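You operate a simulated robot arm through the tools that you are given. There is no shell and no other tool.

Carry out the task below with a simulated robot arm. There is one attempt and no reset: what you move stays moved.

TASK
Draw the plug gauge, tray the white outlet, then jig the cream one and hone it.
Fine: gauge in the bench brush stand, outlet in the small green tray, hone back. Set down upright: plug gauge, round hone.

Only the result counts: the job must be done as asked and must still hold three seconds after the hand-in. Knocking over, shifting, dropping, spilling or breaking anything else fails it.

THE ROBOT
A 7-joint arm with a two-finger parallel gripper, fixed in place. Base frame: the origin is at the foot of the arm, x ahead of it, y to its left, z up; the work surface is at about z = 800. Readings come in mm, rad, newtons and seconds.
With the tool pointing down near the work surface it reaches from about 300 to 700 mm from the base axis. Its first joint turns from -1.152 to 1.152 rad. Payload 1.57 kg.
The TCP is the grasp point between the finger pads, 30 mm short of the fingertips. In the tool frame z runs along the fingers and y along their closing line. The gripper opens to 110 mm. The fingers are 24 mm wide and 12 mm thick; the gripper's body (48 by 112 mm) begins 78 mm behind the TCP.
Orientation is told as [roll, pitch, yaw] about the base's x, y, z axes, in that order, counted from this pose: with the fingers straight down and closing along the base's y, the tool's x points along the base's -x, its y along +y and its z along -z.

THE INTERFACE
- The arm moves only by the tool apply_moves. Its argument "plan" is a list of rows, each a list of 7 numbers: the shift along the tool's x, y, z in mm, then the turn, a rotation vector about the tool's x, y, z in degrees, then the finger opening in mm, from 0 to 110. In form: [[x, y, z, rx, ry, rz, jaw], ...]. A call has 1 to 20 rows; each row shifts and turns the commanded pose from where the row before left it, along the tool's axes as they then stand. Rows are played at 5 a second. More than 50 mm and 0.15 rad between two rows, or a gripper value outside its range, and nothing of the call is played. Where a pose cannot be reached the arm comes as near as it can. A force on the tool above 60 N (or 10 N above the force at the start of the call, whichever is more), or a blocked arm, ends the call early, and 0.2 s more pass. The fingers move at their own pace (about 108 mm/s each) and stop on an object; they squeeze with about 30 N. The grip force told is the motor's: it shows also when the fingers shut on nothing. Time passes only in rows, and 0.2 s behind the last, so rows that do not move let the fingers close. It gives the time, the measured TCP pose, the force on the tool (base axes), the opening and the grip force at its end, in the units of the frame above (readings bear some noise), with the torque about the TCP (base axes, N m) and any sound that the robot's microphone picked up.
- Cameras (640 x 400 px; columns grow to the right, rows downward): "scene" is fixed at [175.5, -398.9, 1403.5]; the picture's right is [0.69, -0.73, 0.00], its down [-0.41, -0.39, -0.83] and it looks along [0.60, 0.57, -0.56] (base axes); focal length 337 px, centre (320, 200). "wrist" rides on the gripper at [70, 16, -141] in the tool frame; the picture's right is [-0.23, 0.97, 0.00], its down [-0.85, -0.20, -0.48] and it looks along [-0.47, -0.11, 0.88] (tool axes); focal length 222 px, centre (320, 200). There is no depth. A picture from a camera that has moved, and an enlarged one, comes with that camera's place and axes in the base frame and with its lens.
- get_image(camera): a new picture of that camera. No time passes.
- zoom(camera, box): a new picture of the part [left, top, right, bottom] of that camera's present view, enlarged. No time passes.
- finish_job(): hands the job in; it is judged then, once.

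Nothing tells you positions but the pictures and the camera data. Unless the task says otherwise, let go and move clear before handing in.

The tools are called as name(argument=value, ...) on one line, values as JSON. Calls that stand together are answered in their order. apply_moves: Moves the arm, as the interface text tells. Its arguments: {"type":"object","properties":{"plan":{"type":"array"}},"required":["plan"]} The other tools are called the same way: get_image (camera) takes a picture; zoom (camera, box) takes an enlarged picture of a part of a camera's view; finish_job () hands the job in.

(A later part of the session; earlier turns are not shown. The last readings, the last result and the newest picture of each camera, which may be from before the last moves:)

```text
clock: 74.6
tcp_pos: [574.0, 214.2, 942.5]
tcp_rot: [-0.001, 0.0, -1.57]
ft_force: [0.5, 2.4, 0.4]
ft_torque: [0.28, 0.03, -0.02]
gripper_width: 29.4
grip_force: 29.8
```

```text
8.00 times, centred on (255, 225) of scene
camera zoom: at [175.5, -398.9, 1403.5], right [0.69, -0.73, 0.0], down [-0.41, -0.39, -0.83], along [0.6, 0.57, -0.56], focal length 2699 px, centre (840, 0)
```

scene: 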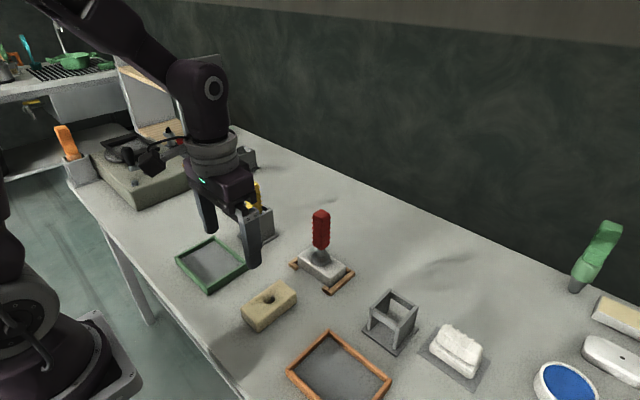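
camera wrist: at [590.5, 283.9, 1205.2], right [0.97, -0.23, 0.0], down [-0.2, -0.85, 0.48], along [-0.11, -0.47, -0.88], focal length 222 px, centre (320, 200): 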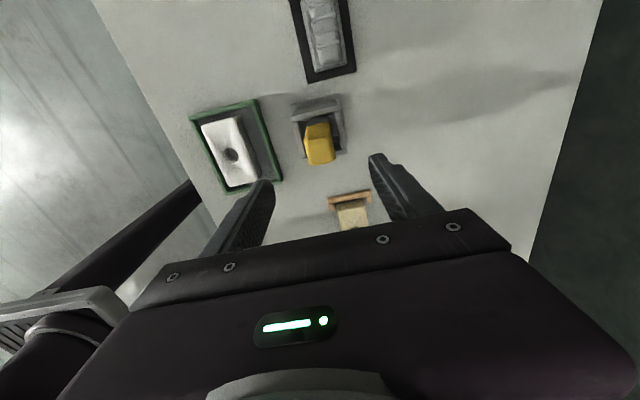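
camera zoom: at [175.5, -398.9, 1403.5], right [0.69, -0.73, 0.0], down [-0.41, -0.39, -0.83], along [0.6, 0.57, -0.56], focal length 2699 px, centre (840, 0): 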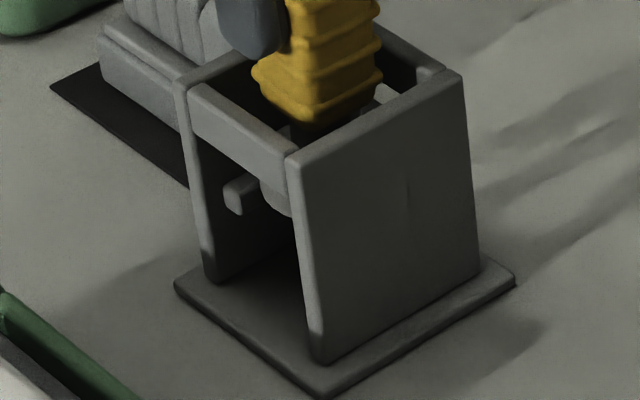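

apply_moves(plan=[[0, 0, 1, 0, 0, 0, 10], [0, 0, 0, 0, 0, 0, 10], [0, 0, 0, 0, 0, 0, 32], [0, 0, 0, 0, 0, 0, 36], [0, 0, 0, 0, 0, 0, 50], [0, 0, 0, 0, 0, 0, 80], [0, 0, 0, 0, 0, 0, 80], [0, 0, 0, 0, 0, 0, 80]])

zoom(camera="scene", box=[215, 150, 295, 250])

zoom(camera="wrist", box=[240, 80, 400, 220])

```text
clock: 76.4
tcp_pos: [574.4, 214.3, 941.3]
tcp_rot: [0.0, 0.0, -1.571]
ft_force: [0.0, -0.1, 0.3]
ft_torque: [-0.03, -0.01, -0.01]
gripper_width: 79.8
grip_force: 0.0
```

```text
4.00 times, centred on (255, 200) of scene
camera zoom: at [175.5, -398.9, 1403.5], right [0.69, -0.73, 0.0], down [-0.41, -0.39, -0.83], along [0.6, 0.57, -0.56], focal length 1349 px, centre (580, 200)
```

zoom: 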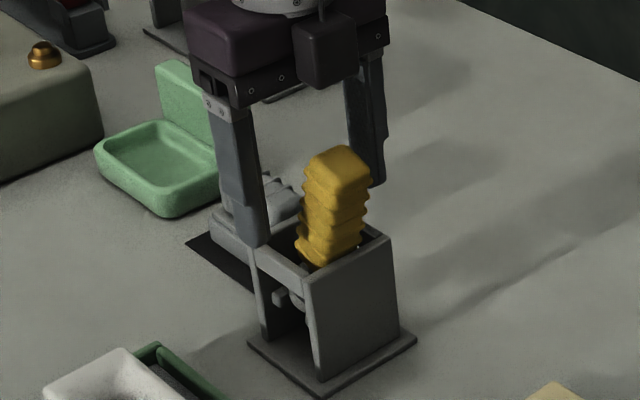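

```text
2.86 times, centred on (320, 150) of wrist
camera zoom: at [590.1, 284.8, 1082.5], right [0.97, -0.23, 0.0], down [-0.2, -0.86, 0.48], along [-0.11, -0.47, -0.88], focal length 635 px, centre (320, 343)
```

zoom: 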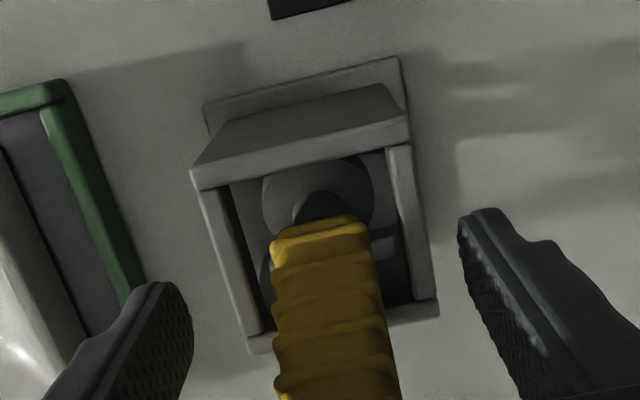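

The hone settled leaning over rather than upright. I'll look closely before touching it again.

zoom(camera="scene", box=[230, 180, 290, 250])

zoom(camera="scene", box=[238, 205, 278, 245])

zoom(camera="wrist", box=[280, 100, 360, 190])

```text
5.71 times, centred on (260, 215) of scene
camera zoom: at [175.5, -398.9, 1403.5], right [0.69, -0.73, 0.0], down [-0.41, -0.39, -0.83], along [0.6, 0.57, -0.56], focal length 1928 px, centre (663, 114)
```

zoom: 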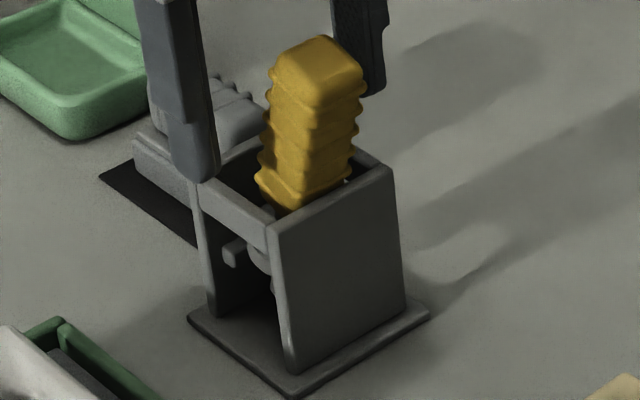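

```text
10.00 times, centred on (258, 225) of scene
camera zoom: at [175.5, -398.9, 1403.5], right [0.69, -0.73, 0.0], down [-0.41, -0.39, -0.83], along [0.6, 0.57, -0.56], focal length 3374 px, centre (940, -50)
```

zoom: 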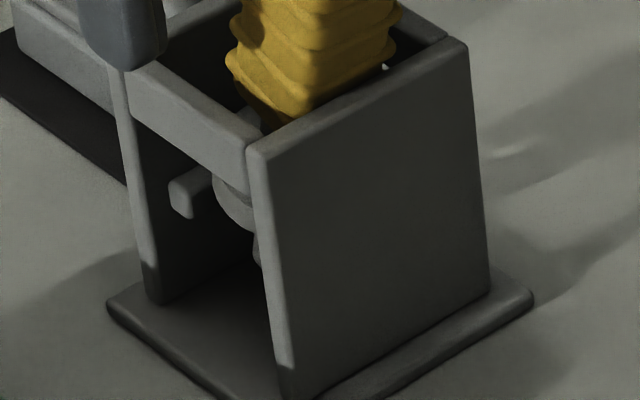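

```text
4.44 times, centred on (320, 145) of wrist
camera zoom: at [590.1, 284.8, 1082.5], right [0.97, -0.23, 0.0], down [-0.2, -0.86, 0.48], along [-0.11, -0.47, -0.88], focal length 987 px, centre (320, 444)
```

zoom: 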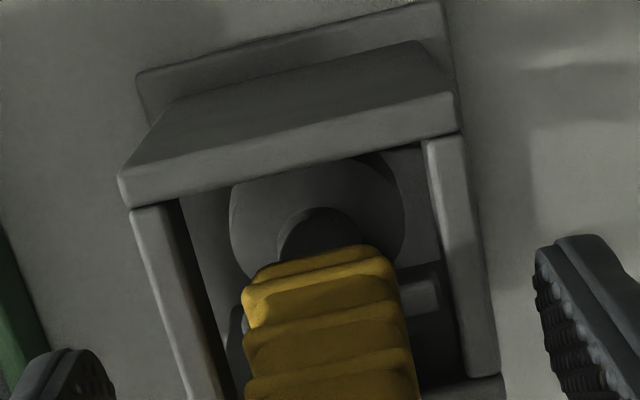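

The disc slipped off one ledge. The ledges only overlap it by about 4 mm on each side, so it must be centred in y, and the hone now leans toward -y by about 16°. I'll rise clear and measure the lean.

apply_moves(plan=[[0, 0, -20, 0, 0, 0, 80], [0, 0, -30, 0, 0, 0, 80], [0, 0, -40, 0, 0, 0, 80], [0, 0, -30, 0, 0, 0, 80], [0, 0, 0, 0, 0, 0, 80], [0, 0, 0, 0, 0, 0, 80]])

zoom(camera="scene", box=[225, 170, 290, 250])

zoom(camera="wrist", box=[250, 60, 400, 200])

zoom(camera="wrist", box=[285, 85, 355, 165])

```text
clock: 77.8
tcp_pos: [573.0, 212.1, 1064.5]
tcp_rot: [0.0, 0.0, -1.571]
ft_force: [-0.6, -0.2, 0.8]
ft_torque: [0.0, -0.03, -0.02]
gripper_width: 80.2
grip_force: 0.1
```

```text
5.00 times, centred on (258, 210) of scene
camera zoom: at [175.5, -398.9, 1403.5], right [0.69, -0.73, 0.0], down [-0.41, -0.39, -0.83], along [0.6, 0.57, -0.56], focal length 1687 px, centre (632, 150)
```

zoom: 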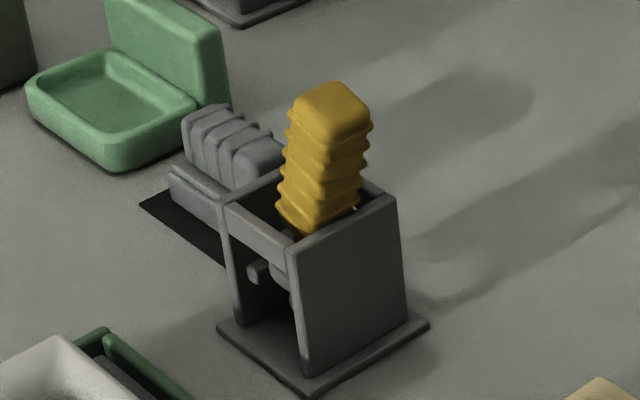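

```text
2.86 times, centred on (325, 130) of wrist
camera zoom: at [590.4, 281.8, 1205.8], right [0.97, -0.23, 0.0], down [-0.2, -0.85, 0.48], along [-0.11, -0.47, -0.88], focal length 635 px, centre (306, 400)
```

zoom: 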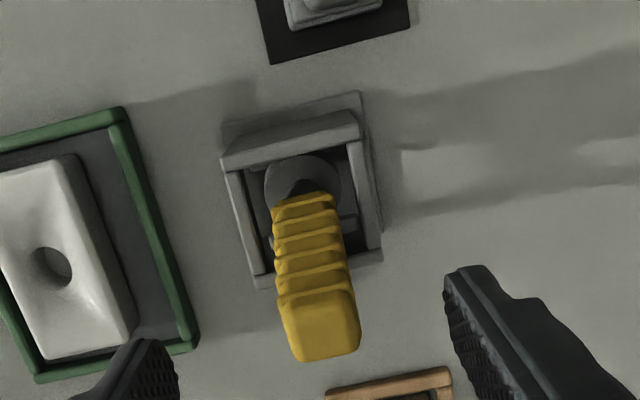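

```text
5.00 times, centred on (320, 125) of wrist
camera zoom: at [590.4, 281.8, 1205.8], right [0.97, -0.23, 0.0], down [-0.2, -0.85, 0.48], along [-0.11, -0.47, -0.88], focal length 1111 px, centre (320, 575)
```

zoom: 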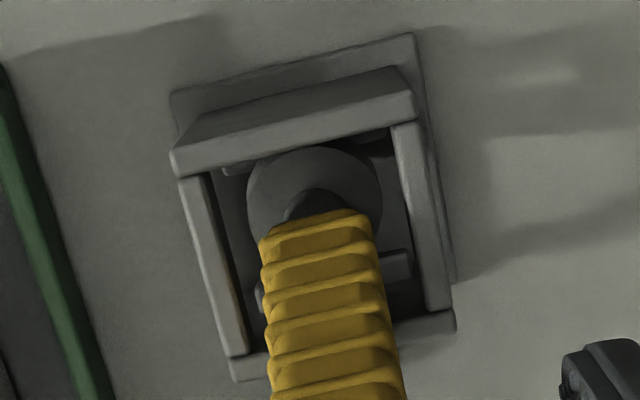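

The hone leans about 13.5° toward -y with its top near (575, 185, 967). I'll tilt the gripper to match the handle, so that turning the gripper upright again also straightens the hone.

apply_moves(plan=[[0, 0, 0, 0, 6.75, 0, 80], [0, 0, 0, 0, 6.75, 0, 80], [-24.5, 0.5, 4.4, 0, 0, 0, 80], [-24.5, 0.5, 4.4, 0, 0, 0, 80], [0, 0, 0, 0, 0, 0, 80], [0, 0, 0, 0, 0, 0, 80]])

zoom(camera="scene", box=[200, 100, 320, 260])

zoom(camera="wrist", box=[230, 50, 410, 230])

```text
clock: 79.2
tcp_pos: [574.5, 167.2, 1042.7]
tcp_rot: [0.0, 0.236, -1.57]
ft_force: [0.0, 0.2, -0.3]
ft_torque: [0.02, 0.0, 0.03]
gripper_width: 80.2
grip_force: 0.2
```

```text
2.50 times, centred on (260, 180) of scene
camera zoom: at [175.5, -398.9, 1403.5], right [0.69, -0.73, 0.0], down [-0.41, -0.39, -0.83], along [0.6, 0.57, -0.56], focal length 843 px, centre (470, 250)
```

zoom: 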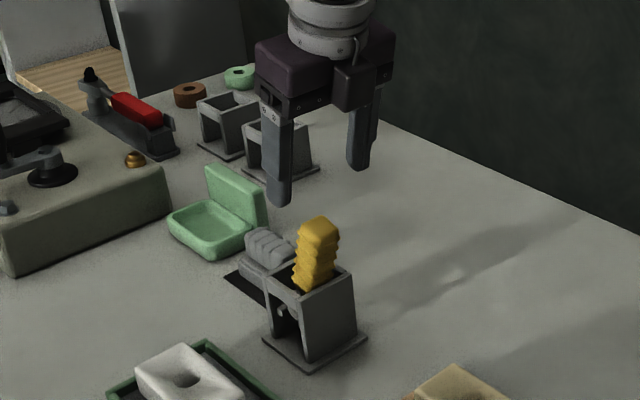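

```text
2.22 times, centred on (320, 140) of wrist
camera zoom: at [590.6, 202.6, 1196.0], right [0.97, -0.22, -0.05], down [-0.2, -0.94, 0.27], along [-0.11, -0.25, -0.96], focal length 494 px, centre (320, 333)
```

zoom: 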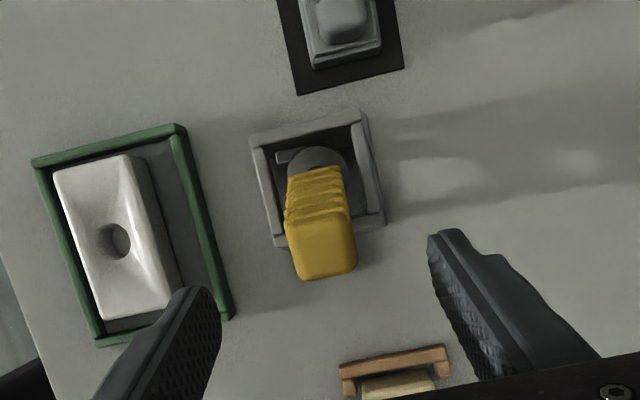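

zoom(camera="wrist", box=[285, 90, 365, 180])

zoom(camera="scene", box=[235, 175, 285, 225])

```text
4.44 times, centred on (325, 135) of wrist
camera zoom: at [590.6, 202.6, 1196.0], right [0.97, -0.22, -0.05], down [-0.2, -0.94, 0.27], along [-0.11, -0.25, -0.96], focal length 987 px, centre (298, 489)
```

zoom: 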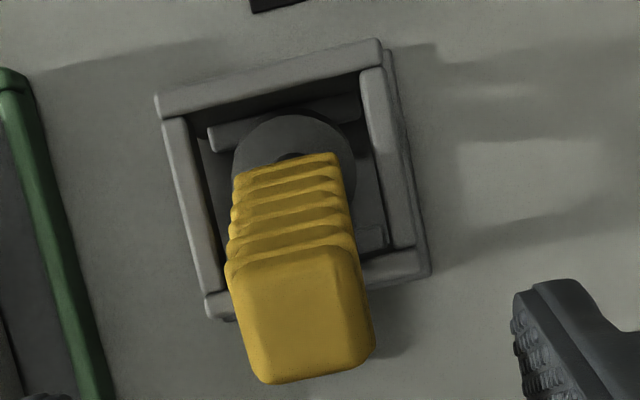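

```text
8.00 times, centred on (260, 200) of scene
camera zoom: at [175.5, -398.9, 1403.5], right [0.69, -0.73, 0.0], down [-0.41, -0.39, -0.83], along [0.6, 0.57, -0.56], focal length 2699 px, centre (800, 200)
```

zoom: 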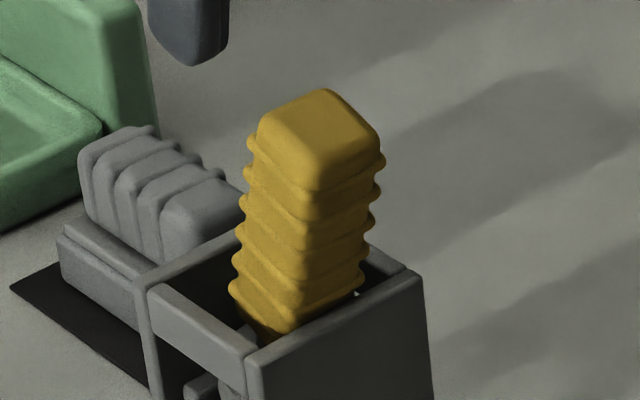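

The lean is closer to 16.5°. I'll refine the tilt and shift so the tool axis matches the handle, then check again.

apply_moves(plan=[[0, 0, 0, 0, 3, 0, 80], [-10, 0.5, 20, 0, 0, 0, 80], [0, 0, 20, 0, 0, 0, 80], [0, 0, 0, 0, 0, 0, 80], [0, 0, 0, 0, 0, 0, 80]])

zoom(camera="wrist", box=[230, 70, 410, 240])

zoom(camera="scene", box=[210, 120, 300, 250])

```text
clock: 80.4
tcp_pos: [574.2, 171.7, 1000.2]
tcp_rot: [0.001, 0.289, -1.571]
ft_force: [-0.3, 0.2, -0.4]
ft_torque: [0.01, -0.03, -0.02]
gripper_width: 80.2
grip_force: 0.0
```

```text
2.35 times, centred on (320, 155) of wrist
camera zoom: at [591.3, 199.1, 1154.4], right [0.97, -0.22, -0.06], down [-0.2, -0.96, 0.22], along [-0.11, -0.2, -0.97], focal length 523 px, centre (320, 306)
```

zoom: 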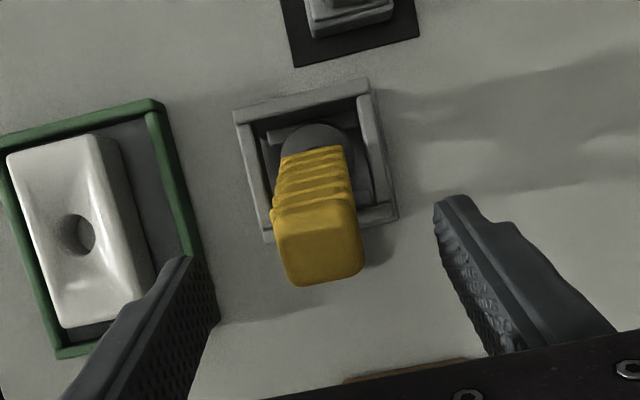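

```text
3.08 times, centred on (255, 185) of scene
camera zoom: at [175.5, -398.9, 1403.5], right [0.69, -0.73, 0.0], down [-0.41, -0.39, -0.83], along [0.6, 0.57, -0.56], focal length 1038 px, centre (520, 246)
```

zoom: 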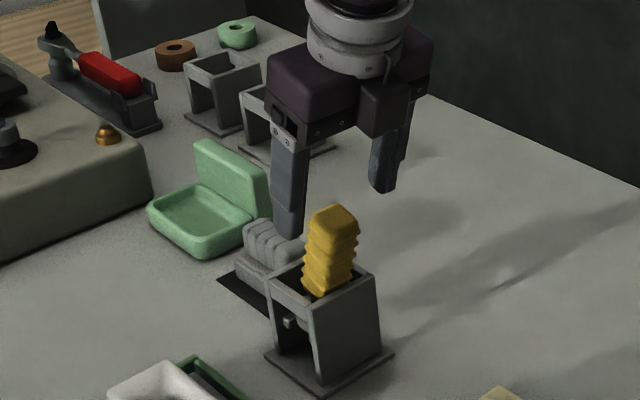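

apply_moves(plan=[[-2, 0, 10, 0, 1.2, 0, 80], [0, 0, 20, 0, 0, 0, 80], [0, 0, 20, 0, 0, 0, 80], [0, 0, 16, 0, 0, 0, 80], [0, 0, 0, 0, 0, 0, 80], [0, 0, 0, 0, 0, 0, 80]])

zoom(camera="wrist", box=[230, 70, 410, 240])

zoom(camera="scene", box=[220, 150, 300, 250])

```text
clock: 81.8
tcp_pos: [577.0, 188.6, 936.0]
tcp_rot: [0.001, 0.308, -1.57]
ft_force: [-1.0, -0.1, -0.4]
ft_torque: [0.01, 0.0, 0.01]
gripper_width: 80.1
grip_force: 0.0
```

```text
2.35 times, centred on (320, 155) of wrist
camera zoom: at [591.8, 213.7, 1091.1], right [0.97, -0.22, -0.07], down [-0.2, -0.96, 0.2], along [-0.11, -0.18, -0.98], focal length 523 px, centre (320, 306)
```

zoom: 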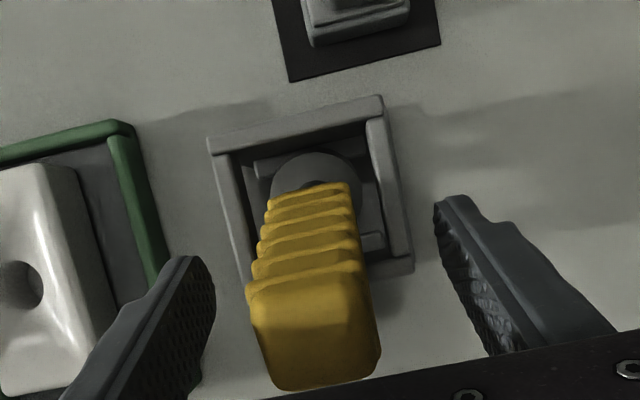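

```text
4.00 times, centred on (260, 200) of scene
camera zoom: at [175.5, -398.9, 1403.5], right [0.69, -0.73, 0.0], down [-0.41, -0.39, -0.83], along [0.6, 0.57, -0.56], focal length 1349 px, centre (560, 200)
```

zoom: 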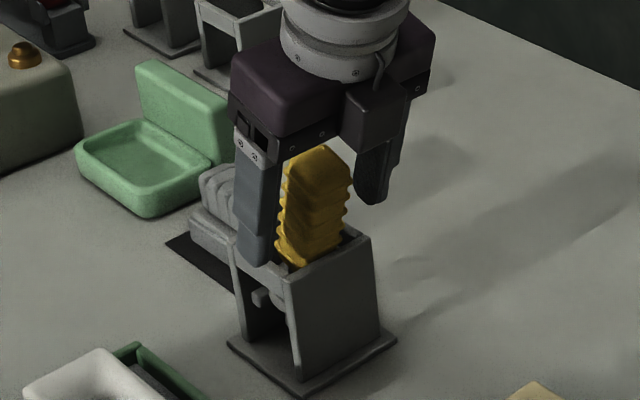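

zoom(camera="scene", box=[238, 175, 288, 235])

zoom(camera="wrist", box=[275, 120, 365, 220])

```text
6.67 times, centred on (263, 205) of scene
camera zoom: at [175.5, -398.9, 1403.5], right [0.69, -0.73, 0.0], down [-0.41, -0.39, -0.83], along [0.6, 0.57, -0.56], focal length 2249 px, centre (700, 167)
```

zoom: 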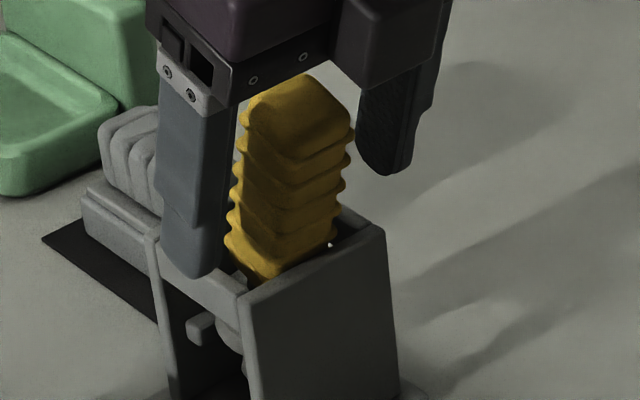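

```text
4.00 times, centred on (320, 170) of wrist
camera zoom: at [591.8, 213.7, 1091.1], right [0.97, -0.22, -0.07], down [-0.2, -0.96, 0.2], along [-0.11, -0.18, -0.98], focal length 888 px, centre (320, 320)
```

zoom: 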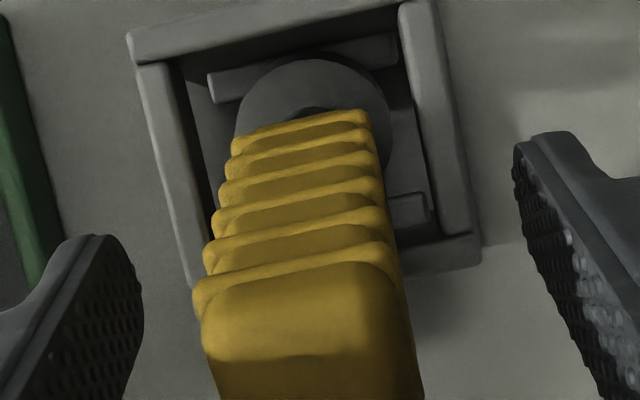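

The scene view puts the lean at about 18.6°, so I'll add 1° and move 5 mm in -x so the handle is centred between the fingers before closing.

apply_moves(plan=[[0, -2.5, 0, 0, 1, 0, 80], [0, -2.5, 0, 0, 0, 0, 80], [0, 0, 0, 0, 0, 0, 60], [0, 0, 0, 0, 0, 0, 50], [0, 0, 0, 0, 0, 0, 50]])

zoom(camera="wrist", box=[275, 120, 365, 220])

zoom(camera="scene", box=[238, 175, 288, 235])

```text
clock: 83.0
tcp_pos: [569.6, 188.2, 937.0]
tcp_rot: [-0.001, 0.327, -1.572]
ft_force: [-0.2, -0.3, 0.3]
ft_torque: [0.01, 0.0, -0.03]
gripper_width: 50.0
grip_force: 0.0
```

```text
4.00 times, centred on (320, 170) of wrist
camera zoom: at [586.2, 209.8, 1092.3], right [0.97, -0.22, -0.07], down [-0.2, -0.96, 0.18], along [-0.11, -0.16, -0.98], focal length 888 px, centre (320, 320)
```

zoom: 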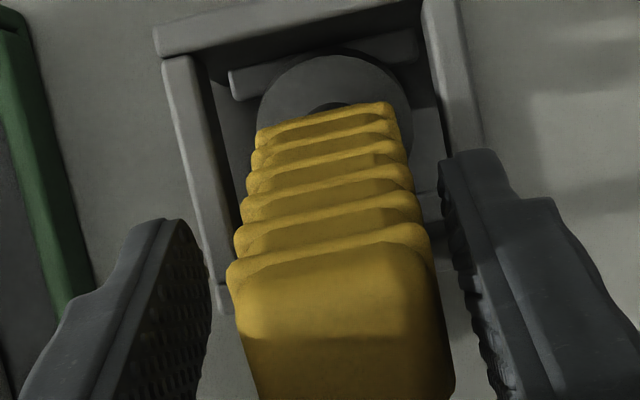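

```text
6.67 times, centred on (263, 205) of scene
camera zoom: at [175.5, -398.9, 1403.5], right [0.69, -0.73, 0.0], down [-0.41, -0.39, -0.83], along [0.6, 0.57, -0.56], focal length 2249 px, centre (700, 167)
```

zoom: 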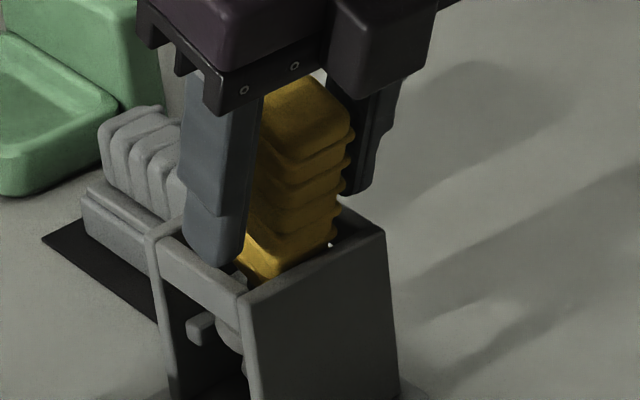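

apply_moves(plan=[[0, 0, 0, 0, 0, 0, 42], [0, 0, 0, 0, 0, 0, 36], [0, 0, 0, 0, 0, 0, 30], [0, 0, 0, 0, 0, 0, 20], [0, 0, 0, 0, 0, 0, 10], [0, 0, 0, 0, 0, 0, 10]])

zoom(camera="scene", box=[228, 175, 288, 245])

zoom(camera="wrist", box=[275, 120, 365, 220])

```text
clock: 84.4
tcp_pos: [569.7, 188.6, 936.0]
tcp_rot: [0.002, 0.328, -1.573]
ft_force: [-1.6, -0.7, 1.6]
ft_torque: [0.02, 0.03, 0.06]
gripper_width: 29.5
grip_force: 30.7
```

```text
5.71 times, centred on (258, 210) of scene
camera zoom: at [175.4, -399.0, 1403.5], right [0.69, -0.73, 0.0], down [-0.41, -0.39, -0.83], along [0.6, 0.57, -0.56], focal length 1928 px, centre (674, 143)
```

zoom: 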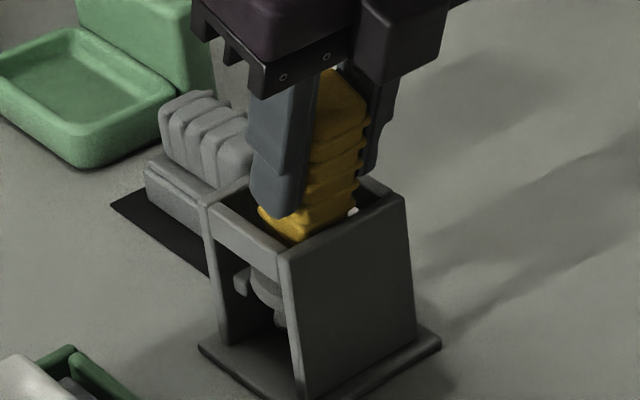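

```text
4.00 times, centred on (320, 170) of wrist
camera zoom: at [586.1, 209.7, 1092.3], right [0.97, -0.22, -0.07], down [-0.2, -0.96, 0.18], along [-0.11, -0.16, -0.98], focal length 888 px, centre (320, 320)
```

zoom: 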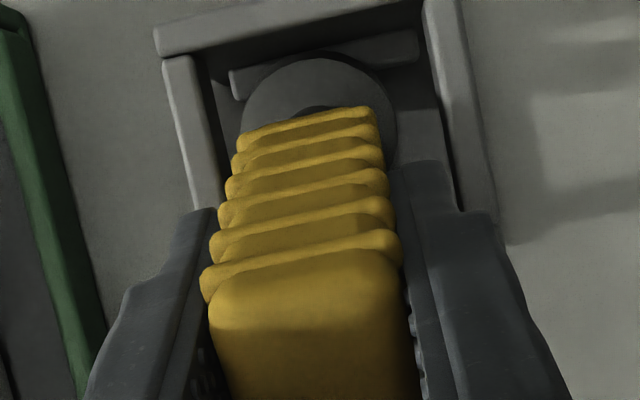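

The tilted handle is gripped with almost no load. I'll lift straight up in small steps, watching for snags.

apply_moves(plan=[[0.8, 0, -2.4, 0, 0, 0, 10], [0.8, 0, -2.4, 0, 0, 0, 10], [0.8, 0, -2.4, 0, 0, 0, 10], [0, 0, 0, 0, 0, 0, 10]])

zoom(camera="scene", box=[228, 175, 288, 245])

```text
clock: 85.4
tcp_pos: [569.8, 186.6, 943.4]
tcp_rot: [-0.002, 0.324, -1.572]
ft_force: [0.2, -7.4, -11.4]
ft_torque: [-1.3, -0.08, -0.05]
gripper_width: 29.4
grip_force: 30.1
```

```text
5.71 times, centred on (258, 210) of scene
camera zoom: at [175.7, -399.0, 1403.4], right [0.69, -0.73, 0.0], down [-0.41, -0.39, -0.83], along [0.6, 0.57, -0.56], focal length 1928 px, centre (674, 143)
```

zoom: 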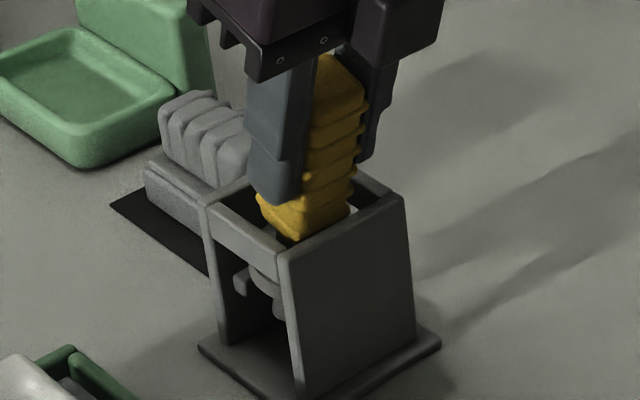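

The disc's +y edge is rubbing the +y plate. I'll shift a little toward -y to relieve it.

apply_moves(plan=[[-1.2, 0, -0.4, 0, 0, 0, 10], [-1.2, 0, -0.4, 0, 0, 0, 10], [0, 0, 0, 0, 0, 0, 10]])

```text
clock: 86.2
tcp_pos: [569.7, 186.3, 945.7]
tcp_rot: [0.001, 0.329, -1.572]
ft_force: [-0.8, -2.8, -4.3]
ft_torque: [-0.34, 0.15, 0.03]
gripper_width: 29.6
grip_force: 29.6
```

apply_moves(plan=[[0.6, 0, -2, 0, -1.5, 0, 10], [0.6, 0, -2, 0, -1.5, 0, 10], [0, 0, 0, 0, 0, 0, 10]])

zoom(camera="scene", box=[228, 175, 288, 245])

zoom(camera="wrist", box=[275, 100, 365, 200])

```text
clock: 87.0
tcp_pos: [569.6, 186.2, 947.5]
tcp_rot: [-0.001, 0.276, -1.568]
ft_force: [0.4, 16.2, -4.9]
ft_torque: [0.91, -0.02, -0.03]
gripper_width: 29.7
grip_force: 30.2
```

```text
5.71 times, centred on (258, 210) of scene
camera zoom: at [175.6, -398.5, 1403.6], right [0.69, -0.73, 0.0], down [-0.41, -0.39, -0.83], along [0.6, 0.57, -0.56], focal length 1928 px, centre (674, 143)
```

zoom: 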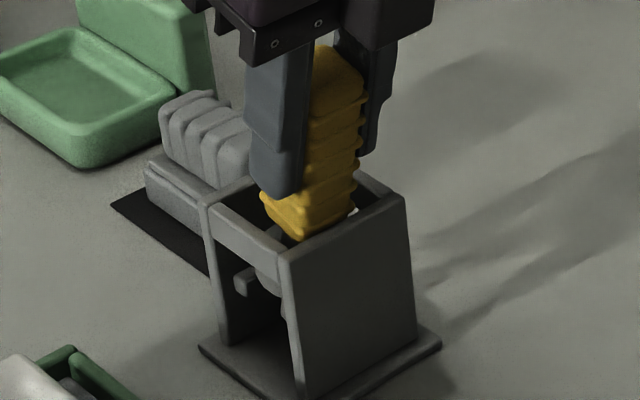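

```text
4.00 times, centred on (320, 150) of wrist
camera zoom: at [585.8, 216.5, 1102.7], right [0.97, -0.22, -0.06], down [-0.2, -0.95, 0.23], along [-0.11, -0.21, -0.97], focal length 888 px, centre (320, 400)
```

zoom: 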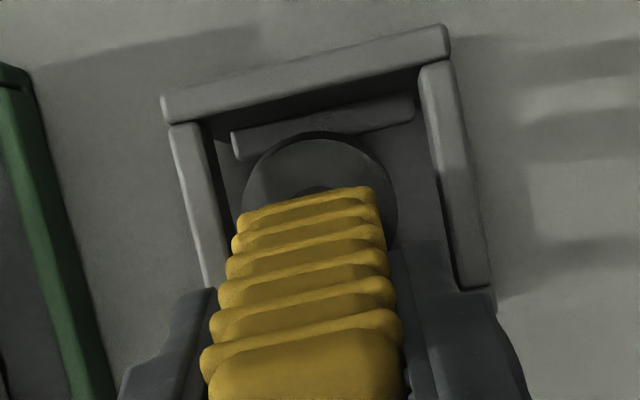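

apply_moves(plan=[[2.4, 0, -1.4, 0, 0, 0, 10], [2.4, 0, -1.4, 0, 0, 0, 10], [0, 0, 0, 0, 0, 0, 10]])

```text
clock: 87.8
tcp_pos: [571.6, 186.8, 952.7]
tcp_rot: [0.0, 0.272, -1.571]
ft_force: [0.5, 0.0, -0.4]
ft_torque: [-0.04, -0.01, 0.02]
gripper_width: 29.8
grip_force: 29.1
```

It's free. I'll continue straight up out of the stand.

apply_moves(plan=[[1.3, 0, -4.8, 0, 0, 0, 10], [1.3, 0, -4.8, 0, 0, 0, 10], [1.3, 0, -4.8, 0, 0, 0, 10], [1.3, 0, -4.8, 0, 0, 0, 10], [0, 0, 0, 0, 0, 0, 10]])

zoom(camera="scene", box=[228, 165, 288, 245])

zoom(camera="wrist", box=[275, 90, 365, 190])

```text
clock: 89.0
tcp_pos: [571.7, 187.9, 973.4]
tcp_rot: [0.001, 0.273, -1.572]
ft_force: [0.1, -0.2, -0.7]
ft_torque: [-0.08, 0.04, -0.01]
gripper_width: 29.5
grip_force: 29.5
```

```text
5.00 times, centred on (258, 205) of scene
camera zoom: at [175.5, -398.9, 1403.5], right [0.69, -0.73, 0.0], down [-0.41, -0.39, -0.83], along [0.6, 0.57, -0.56], focal length 1687 px, centre (630, 175)
```

zoom: 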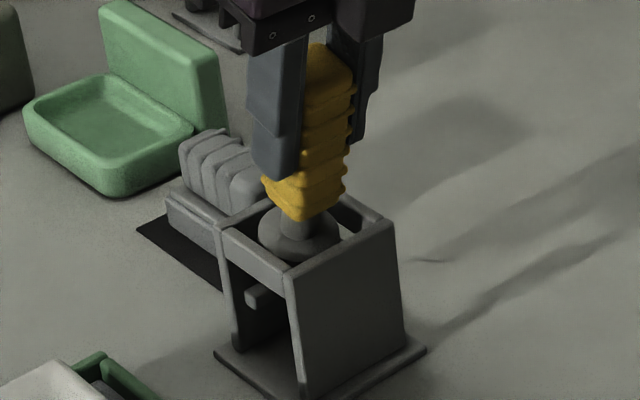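

```text
4.00 times, centred on (320, 140) of wrist
camera zoom: at [586.4, 217.7, 1127.9], right [0.97, -0.22, -0.06], down [-0.2, -0.95, 0.23], along [-0.11, -0.21, -0.97], focal length 888 px, centre (320, 440)
```

zoom: 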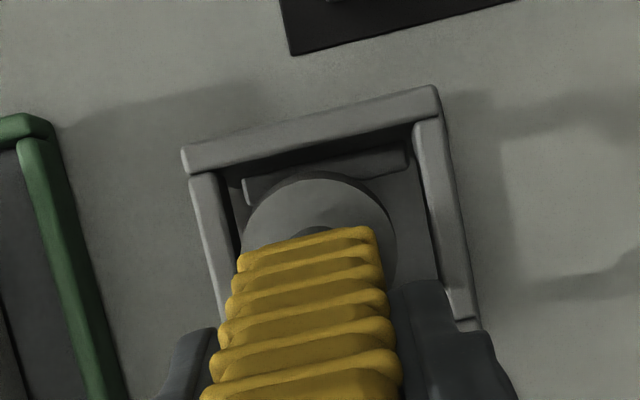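

apply_moves(plan=[[1.6, 1, -6, 0, 0, 0, 10], [2, 0.5, -7.5, 0, 0, 0, 10], [2.7, 0, -9.6, 0, 0, 0, 10], [4, 0, -14.4, 0, 0, 0, 10], [5.4, 0, -19.2, 0, 0, 0, 10], [5.4, 0, -19.2, 0, 0, 0, 10], [0, 0, 0, 0, 0, 0, 10]])

zoom(camera="scene", box=[218, 120, 298, 250])

```text
clock: 90.6
tcp_pos: [570.6, 189.1, 1053.3]
tcp_rot: [-0.001, 0.275, -1.571]
ft_force: [-0.3, 0.4, -1.2]
ft_torque: [-0.02, -0.01, -0.02]
gripper_width: 29.4
grip_force: 29.8
```

```text
3.08 times, centred on (258, 185) of scene
camera zoom: at [175.5, -398.9, 1403.5], right [0.69, -0.73, 0.0], down [-0.41, -0.39, -0.83], along [0.6, 0.57, -0.56], focal length 1038 px, centre (511, 246)
```

zoom: 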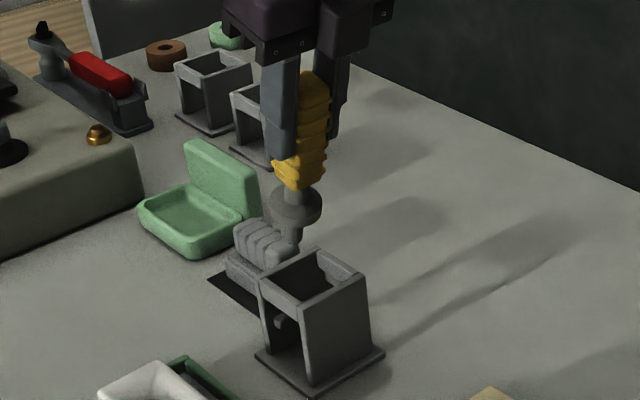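

The hone is out. I'll bring the gripper upright and measure how straight the hone is.

apply_moves(plan=[[0, 0, -10, 0, -7.9, 0, 10], [0, 0, -5, 0, -7.85, 0, 10], [0, 0, 0, 0, 0, 0, 10], [0, 0, 0, 0, 0, 0, 10]])

zoom(camera="scene", box=[228, 110, 298, 200])

zoom(camera="scene", box=[230, 200, 285, 250])

zoom(camera="wrist", box=[270, 120, 370, 210])

```text
clock: 91.6
tcp_pos: [571.7, 183.6, 1066.1]
tcp_rot: [0.0, -0.003, -1.571]
ft_force: [-0.4, 0.0, -1.5]
ft_torque: [-0.01, 0.05, -0.02]
gripper_width: 29.1
grip_force: 29.9
```

```text
4.44 times, centred on (263, 155) of scene
camera zoom: at [175.5, -398.9, 1403.5], right [0.69, -0.73, 0.0], down [-0.41, -0.39, -0.83], along [0.6, 0.57, -0.56], focal length 1499 px, centre (573, 400)
```

zoom: 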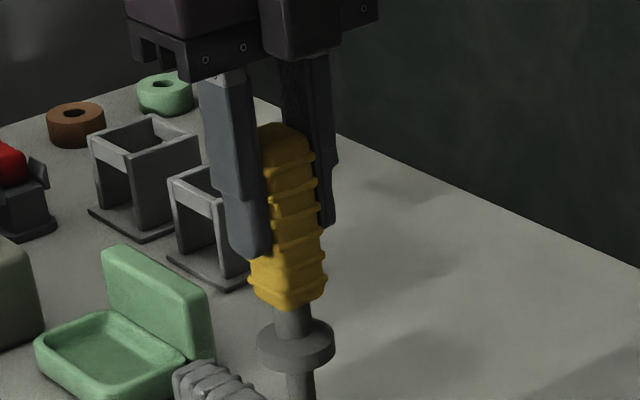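

```text
8.00 times, centred on (258, 225) of scene
camera zoom: at [175.5, -398.9, 1403.5], right [0.69, -0.73, 0.0], down [-0.41, -0.39, -0.83], along [0.6, 0.57, -0.56], focal length 2699 px, centre (820, 0)
```

zoom: 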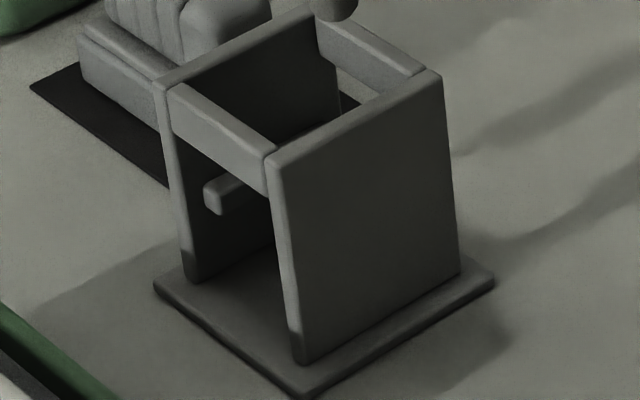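

```text
4.44 times, centred on (320, 165) of wrist
camera zoom: at [587.6, 254.3, 1207.6], right [0.97, -0.23, 0.0], down [-0.2, -0.85, 0.48], along [-0.11, -0.47, -0.88], focal length 987 px, centre (320, 356)
```

zoom: 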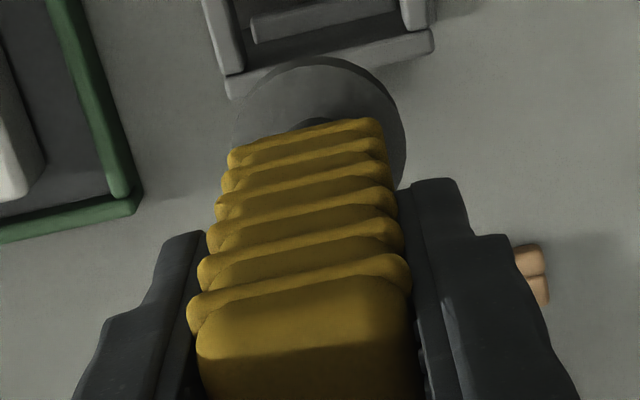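

The hone is now vertical in the grip and the stand hasn't moved. I'll carry it over the cream outlet in the jig, staying high.

apply_moves(plan=[[-20, 4, 0, 0, 0, 0, 10], [-36, 5, 0, 0, 0, 0, 10], [-40, 6, 0, 0, 0, 0, 10], [-40, 6, 0, 0, 0, 0, 10], [-30, 4, 0, 0, 0, 0, 10], [-18, 2.6, 0, 0, 0, 0, 10], [0, 0, 0, 0, 0, 0, 10], [0, 0, 0, 0, 0, 0, 10]])

zoom(camera="scene", box=[270, 140, 370, 300])

zoom(camera="wrist", box=[240, 60, 400, 200])

```text
clock: 93.4
tcp_pos: [601.0, 2.0, 1066.5]
tcp_rot: [0.0, 0.001, -1.571]
ft_force: [-0.2, 0.3, -0.9]
ft_torque: [0.02, -0.02, 0.0]
gripper_width: 29.6
grip_force: 30.3
```

```text
2.50 times, centred on (320, 220) of scene
camera zoom: at [175.5, -398.9, 1403.5], right [0.69, -0.73, 0.0], down [-0.41, -0.39, -0.83], along [0.6, 0.57, -0.56], focal length 843 px, centre (320, 150)
```

zoom: 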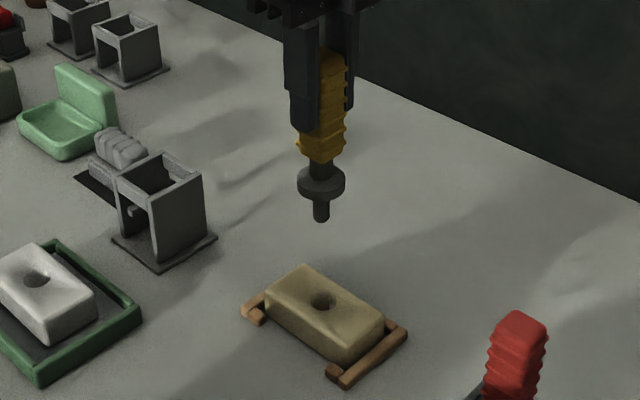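

```text
2.86 times, centred on (320, 130) of wrist
camera zoom: at [616.6, 73.0, 1208.1], right [0.97, -0.23, 0.0], down [-0.2, -0.85, 0.48], along [-0.11, -0.47, -0.88], focal length 635 px, centre (320, 400)
```

zoom: 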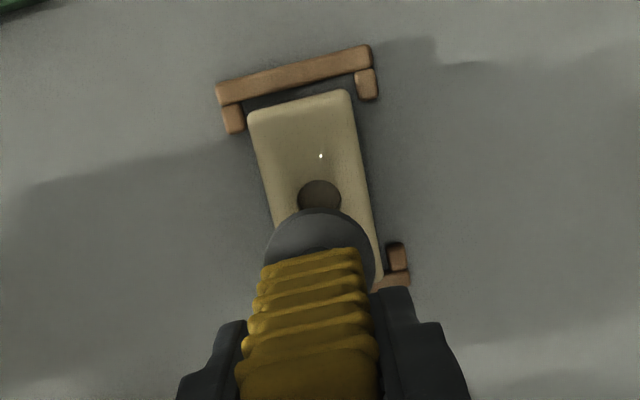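

zoom(camera="scene", box=[300, 195, 345, 285])

zoom(camera="scene", box=[305, 255, 340, 285])

zoom(camera="scene", box=[305, 200, 340, 235])

```text
4.44 times, centred on (322, 240) of scene
camera zoom: at [175.5, -398.9, 1403.5], right [0.69, -0.73, 0.0], down [-0.41, -0.39, -0.83], along [0.6, 0.57, -0.56], focal length 1499 px, centre (309, 22)
```

zoom: 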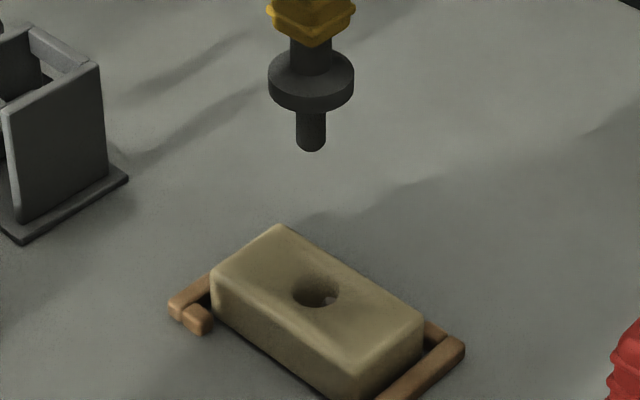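

```text
13.33 times, centred on (322, 270) of scene
camera zoom: at [175.5, -398.9, 1403.5], right [0.69, -0.73, 0.0], down [-0.41, -0.39, -0.83], along [0.6, 0.57, -0.56], focal length 4498 px, centre (287, -733)
```

zoom: 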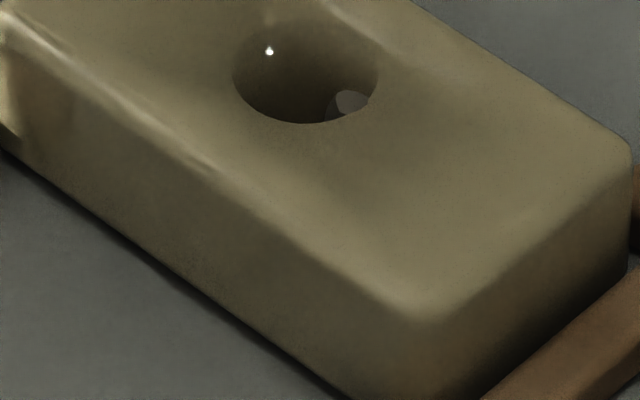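

```text
11.43 times, centred on (322, 218) of scene
camera zoom: at [175.5, -398.9, 1403.5], right [0.69, -0.73, 0.0], down [-0.41, -0.39, -0.83], along [0.6, 0.57, -0.56], focal length 3855 px, centre (291, 0)
```

zoom: 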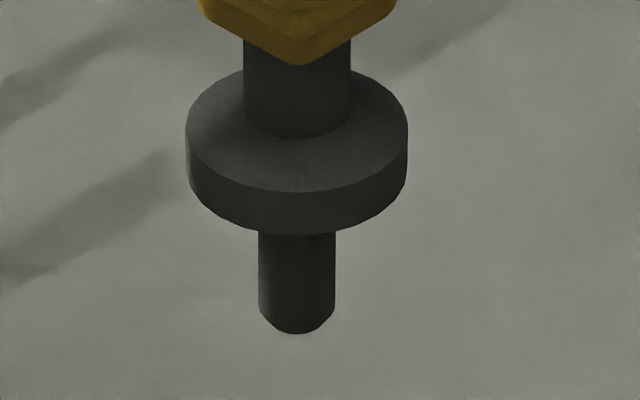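

The hone is vertical above the bore. I'll lower until the bit is about 15 mm above the block and compare positions again.

apply_moves(plan=[[0, 0, 15, 0, 0, 0, 10], [0, 0, 20, 0, 0, 0, 10], [0, 0, 20, 0, 0, 0, 10], [0, 0, 15, 0, 0, 0, 10], [0, 0, 0, 0, 0, 0, 10], [0, 0, 0, 0, 0, 0, 10]])

zoom(camera="scene", box=[300, 225, 345, 285])

zoom(camera="wrist", box=[260, 80, 380, 190])

```text
clock: 94.8
tcp_pos: [599.1, 3.6, 997.0]
tcp_rot: [-0.001, -0.001, -1.57]
ft_force: [0.2, -0.4, -1.8]
ft_torque: [0.0, -0.03, -0.01]
gripper_width: 29.8
grip_force: 30.1
```

```text
6.67 times, centred on (322, 255) of scene
camera zoom: at [175.5, -398.9, 1403.5], right [0.69, -0.73, 0.0], down [-0.41, -0.39, -0.83], along [0.6, 0.57, -0.56], focal length 2249 px, centre (303, -167)
```

zoom: 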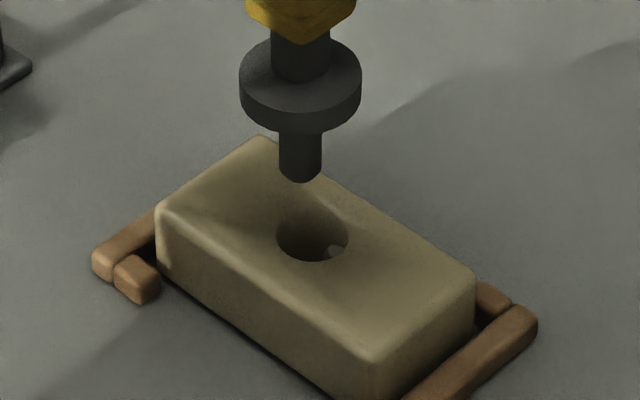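

```text
3.64 times, centred on (320, 135) of wrist
camera zoom: at [615.2, 74.6, 1138.5], right [0.97, -0.23, 0.0], down [-0.2, -0.85, 0.48], along [-0.11, -0.47, -0.88], focal length 808 px, centre (320, 436)
```

zoom: 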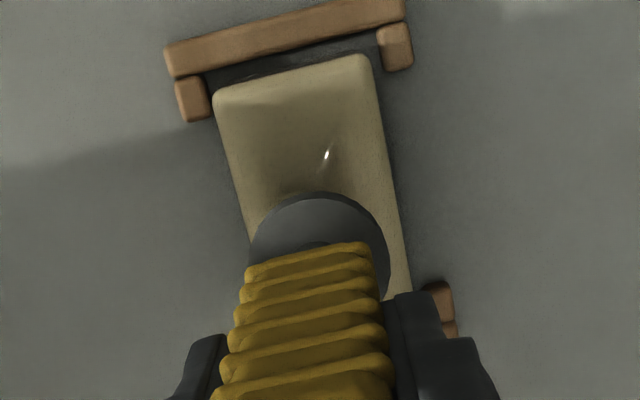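

apply_moves(plan=[[-1.5, 0, 8, 0, 0, 0, 10], [0, 0, 8, 0, 0, 0, 10], [0, 0, 4, 0, 0, 0, 10], [0, 0, 0, 0, 0, 0, 10], [0, 0, 0, 0, 0, 0, 10]])

zoom(camera="scene", box=[300, 235, 345, 290])

zoom(camera="wrist", box=[260, 80, 380, 190])

```text
clock: 96.0
tcp_pos: [599.4, 0.3, 976.3]
tcp_rot: [0.001, -0.002, -1.572]
ft_force: [0.5, -0.3, -2.3]
ft_torque: [-0.02, 0.04, 0.0]
gripper_width: 29.8
grip_force: 30.2
```

```text
7.27 times, centred on (322, 262) of scene
camera zoom: at [175.5, -398.9, 1403.5], right [0.69, -0.73, 0.0], down [-0.41, -0.39, -0.83], along [0.6, 0.57, -0.56], focal length 2453 px, centre (302, -254)
```

zoom: 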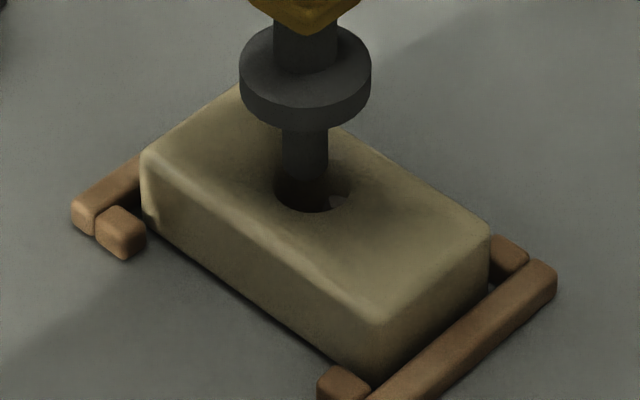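

```text
3.64 times, centred on (320, 135) of wrist
camera zoom: at [615.0, 71.4, 1117.0], right [0.97, -0.23, 0.0], down [-0.2, -0.85, 0.48], along [-0.11, -0.47, -0.88], focal length 808 px, centre (320, 436)
```

zoom: 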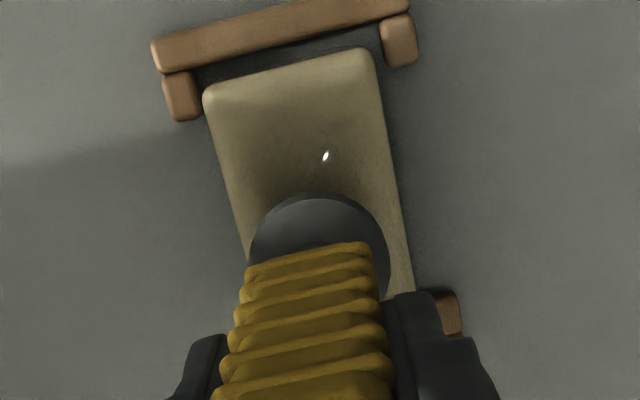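

zoom(camera="scene", box=[310, 245, 336, 268])

```text
16.00 times, centred on (323, 256) of scene
camera zoom: at [175.5, -398.9, 1403.5], right [0.69, -0.73, 0.0], down [-0.41, -0.39, -0.83], along [0.6, 0.57, -0.56], focal length 5398 px, centre (272, -704)
```

zoom: 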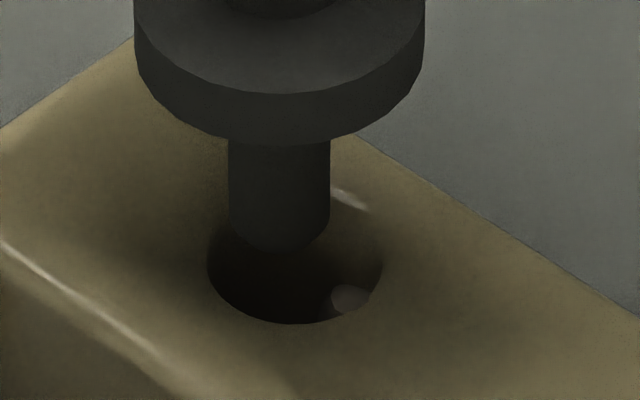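

The bit is about 3 mm to the +y side of the bore centre, and I need about 4 mm to clear the nub. I'll nudge it over and lower in small steps, watching the force.

apply_moves(plan=[[1, 0, 2, 0, 0, 0, 10], [0, 0, 2, 0, 0, 0, 10], [0, 0, 0, 0, 0, 0, 10], [0, 0, 0, 0, 0, 0, 10]])

zoom(camera="scene", box=[310, 245, 336, 268])

```text
clock: 97.0
tcp_pos: [600.3, 1.6, 972.4]
tcp_rot: [0.0, 0.0, -1.571]
ft_force: [-0.7, 0.7, -0.8]
ft_torque: [0.02, 0.02, 0.01]
gripper_width: 29.7
grip_force: 30.5
```

```text
16.00 times, centred on (323, 256) of scene
camera zoom: at [175.5, -398.9, 1403.5], right [0.69, -0.73, 0.0], down [-0.41, -0.39, -0.83], along [0.6, 0.57, -0.56], focal length 5398 px, centre (272, -704)
```

zoom: 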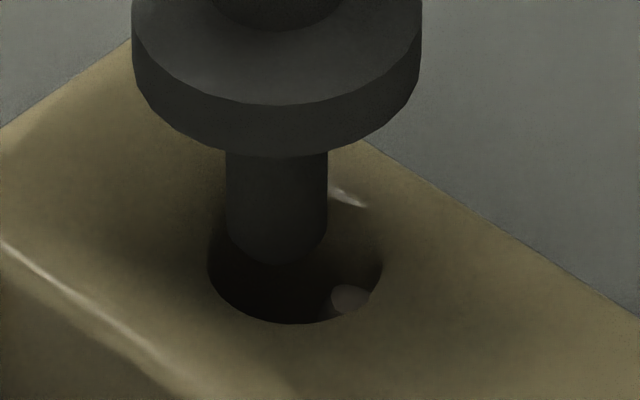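

apply_moves(plan=[[0.5, 0, 2, 0, 0, 0, 10], [0, 0, 2, 0, 0, 0, 10], [0, 0, 2, 0, 0, 0, 10], [0, 0, 0, 0, 0, 0, 10]])

zoom(camera="scene", box=[310, 245, 336, 268])

```text
clock: 98.0
tcp_pos: [600.1, 1.5, 966.8]
tcp_rot: [0.0, 0.001, -1.571]
ft_force: [0.6, -0.3, -2.0]
ft_torque: [0.01, 0.01, 0.0]
gripper_width: 29.6
grip_force: 29.9
```

```text
16.00 times, centred on (323, 256) of scene
camera zoom: at [175.5, -398.9, 1403.5], right [0.69, -0.73, 0.0], down [-0.41, -0.39, -0.83], along [0.6, 0.57, -0.56], focal length 5398 px, centre (272, -704)
```

zoom: 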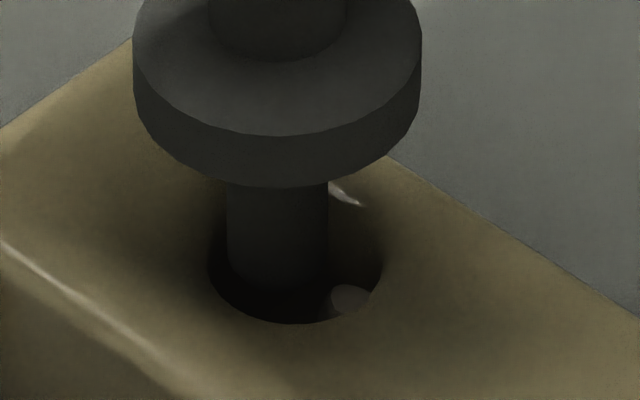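

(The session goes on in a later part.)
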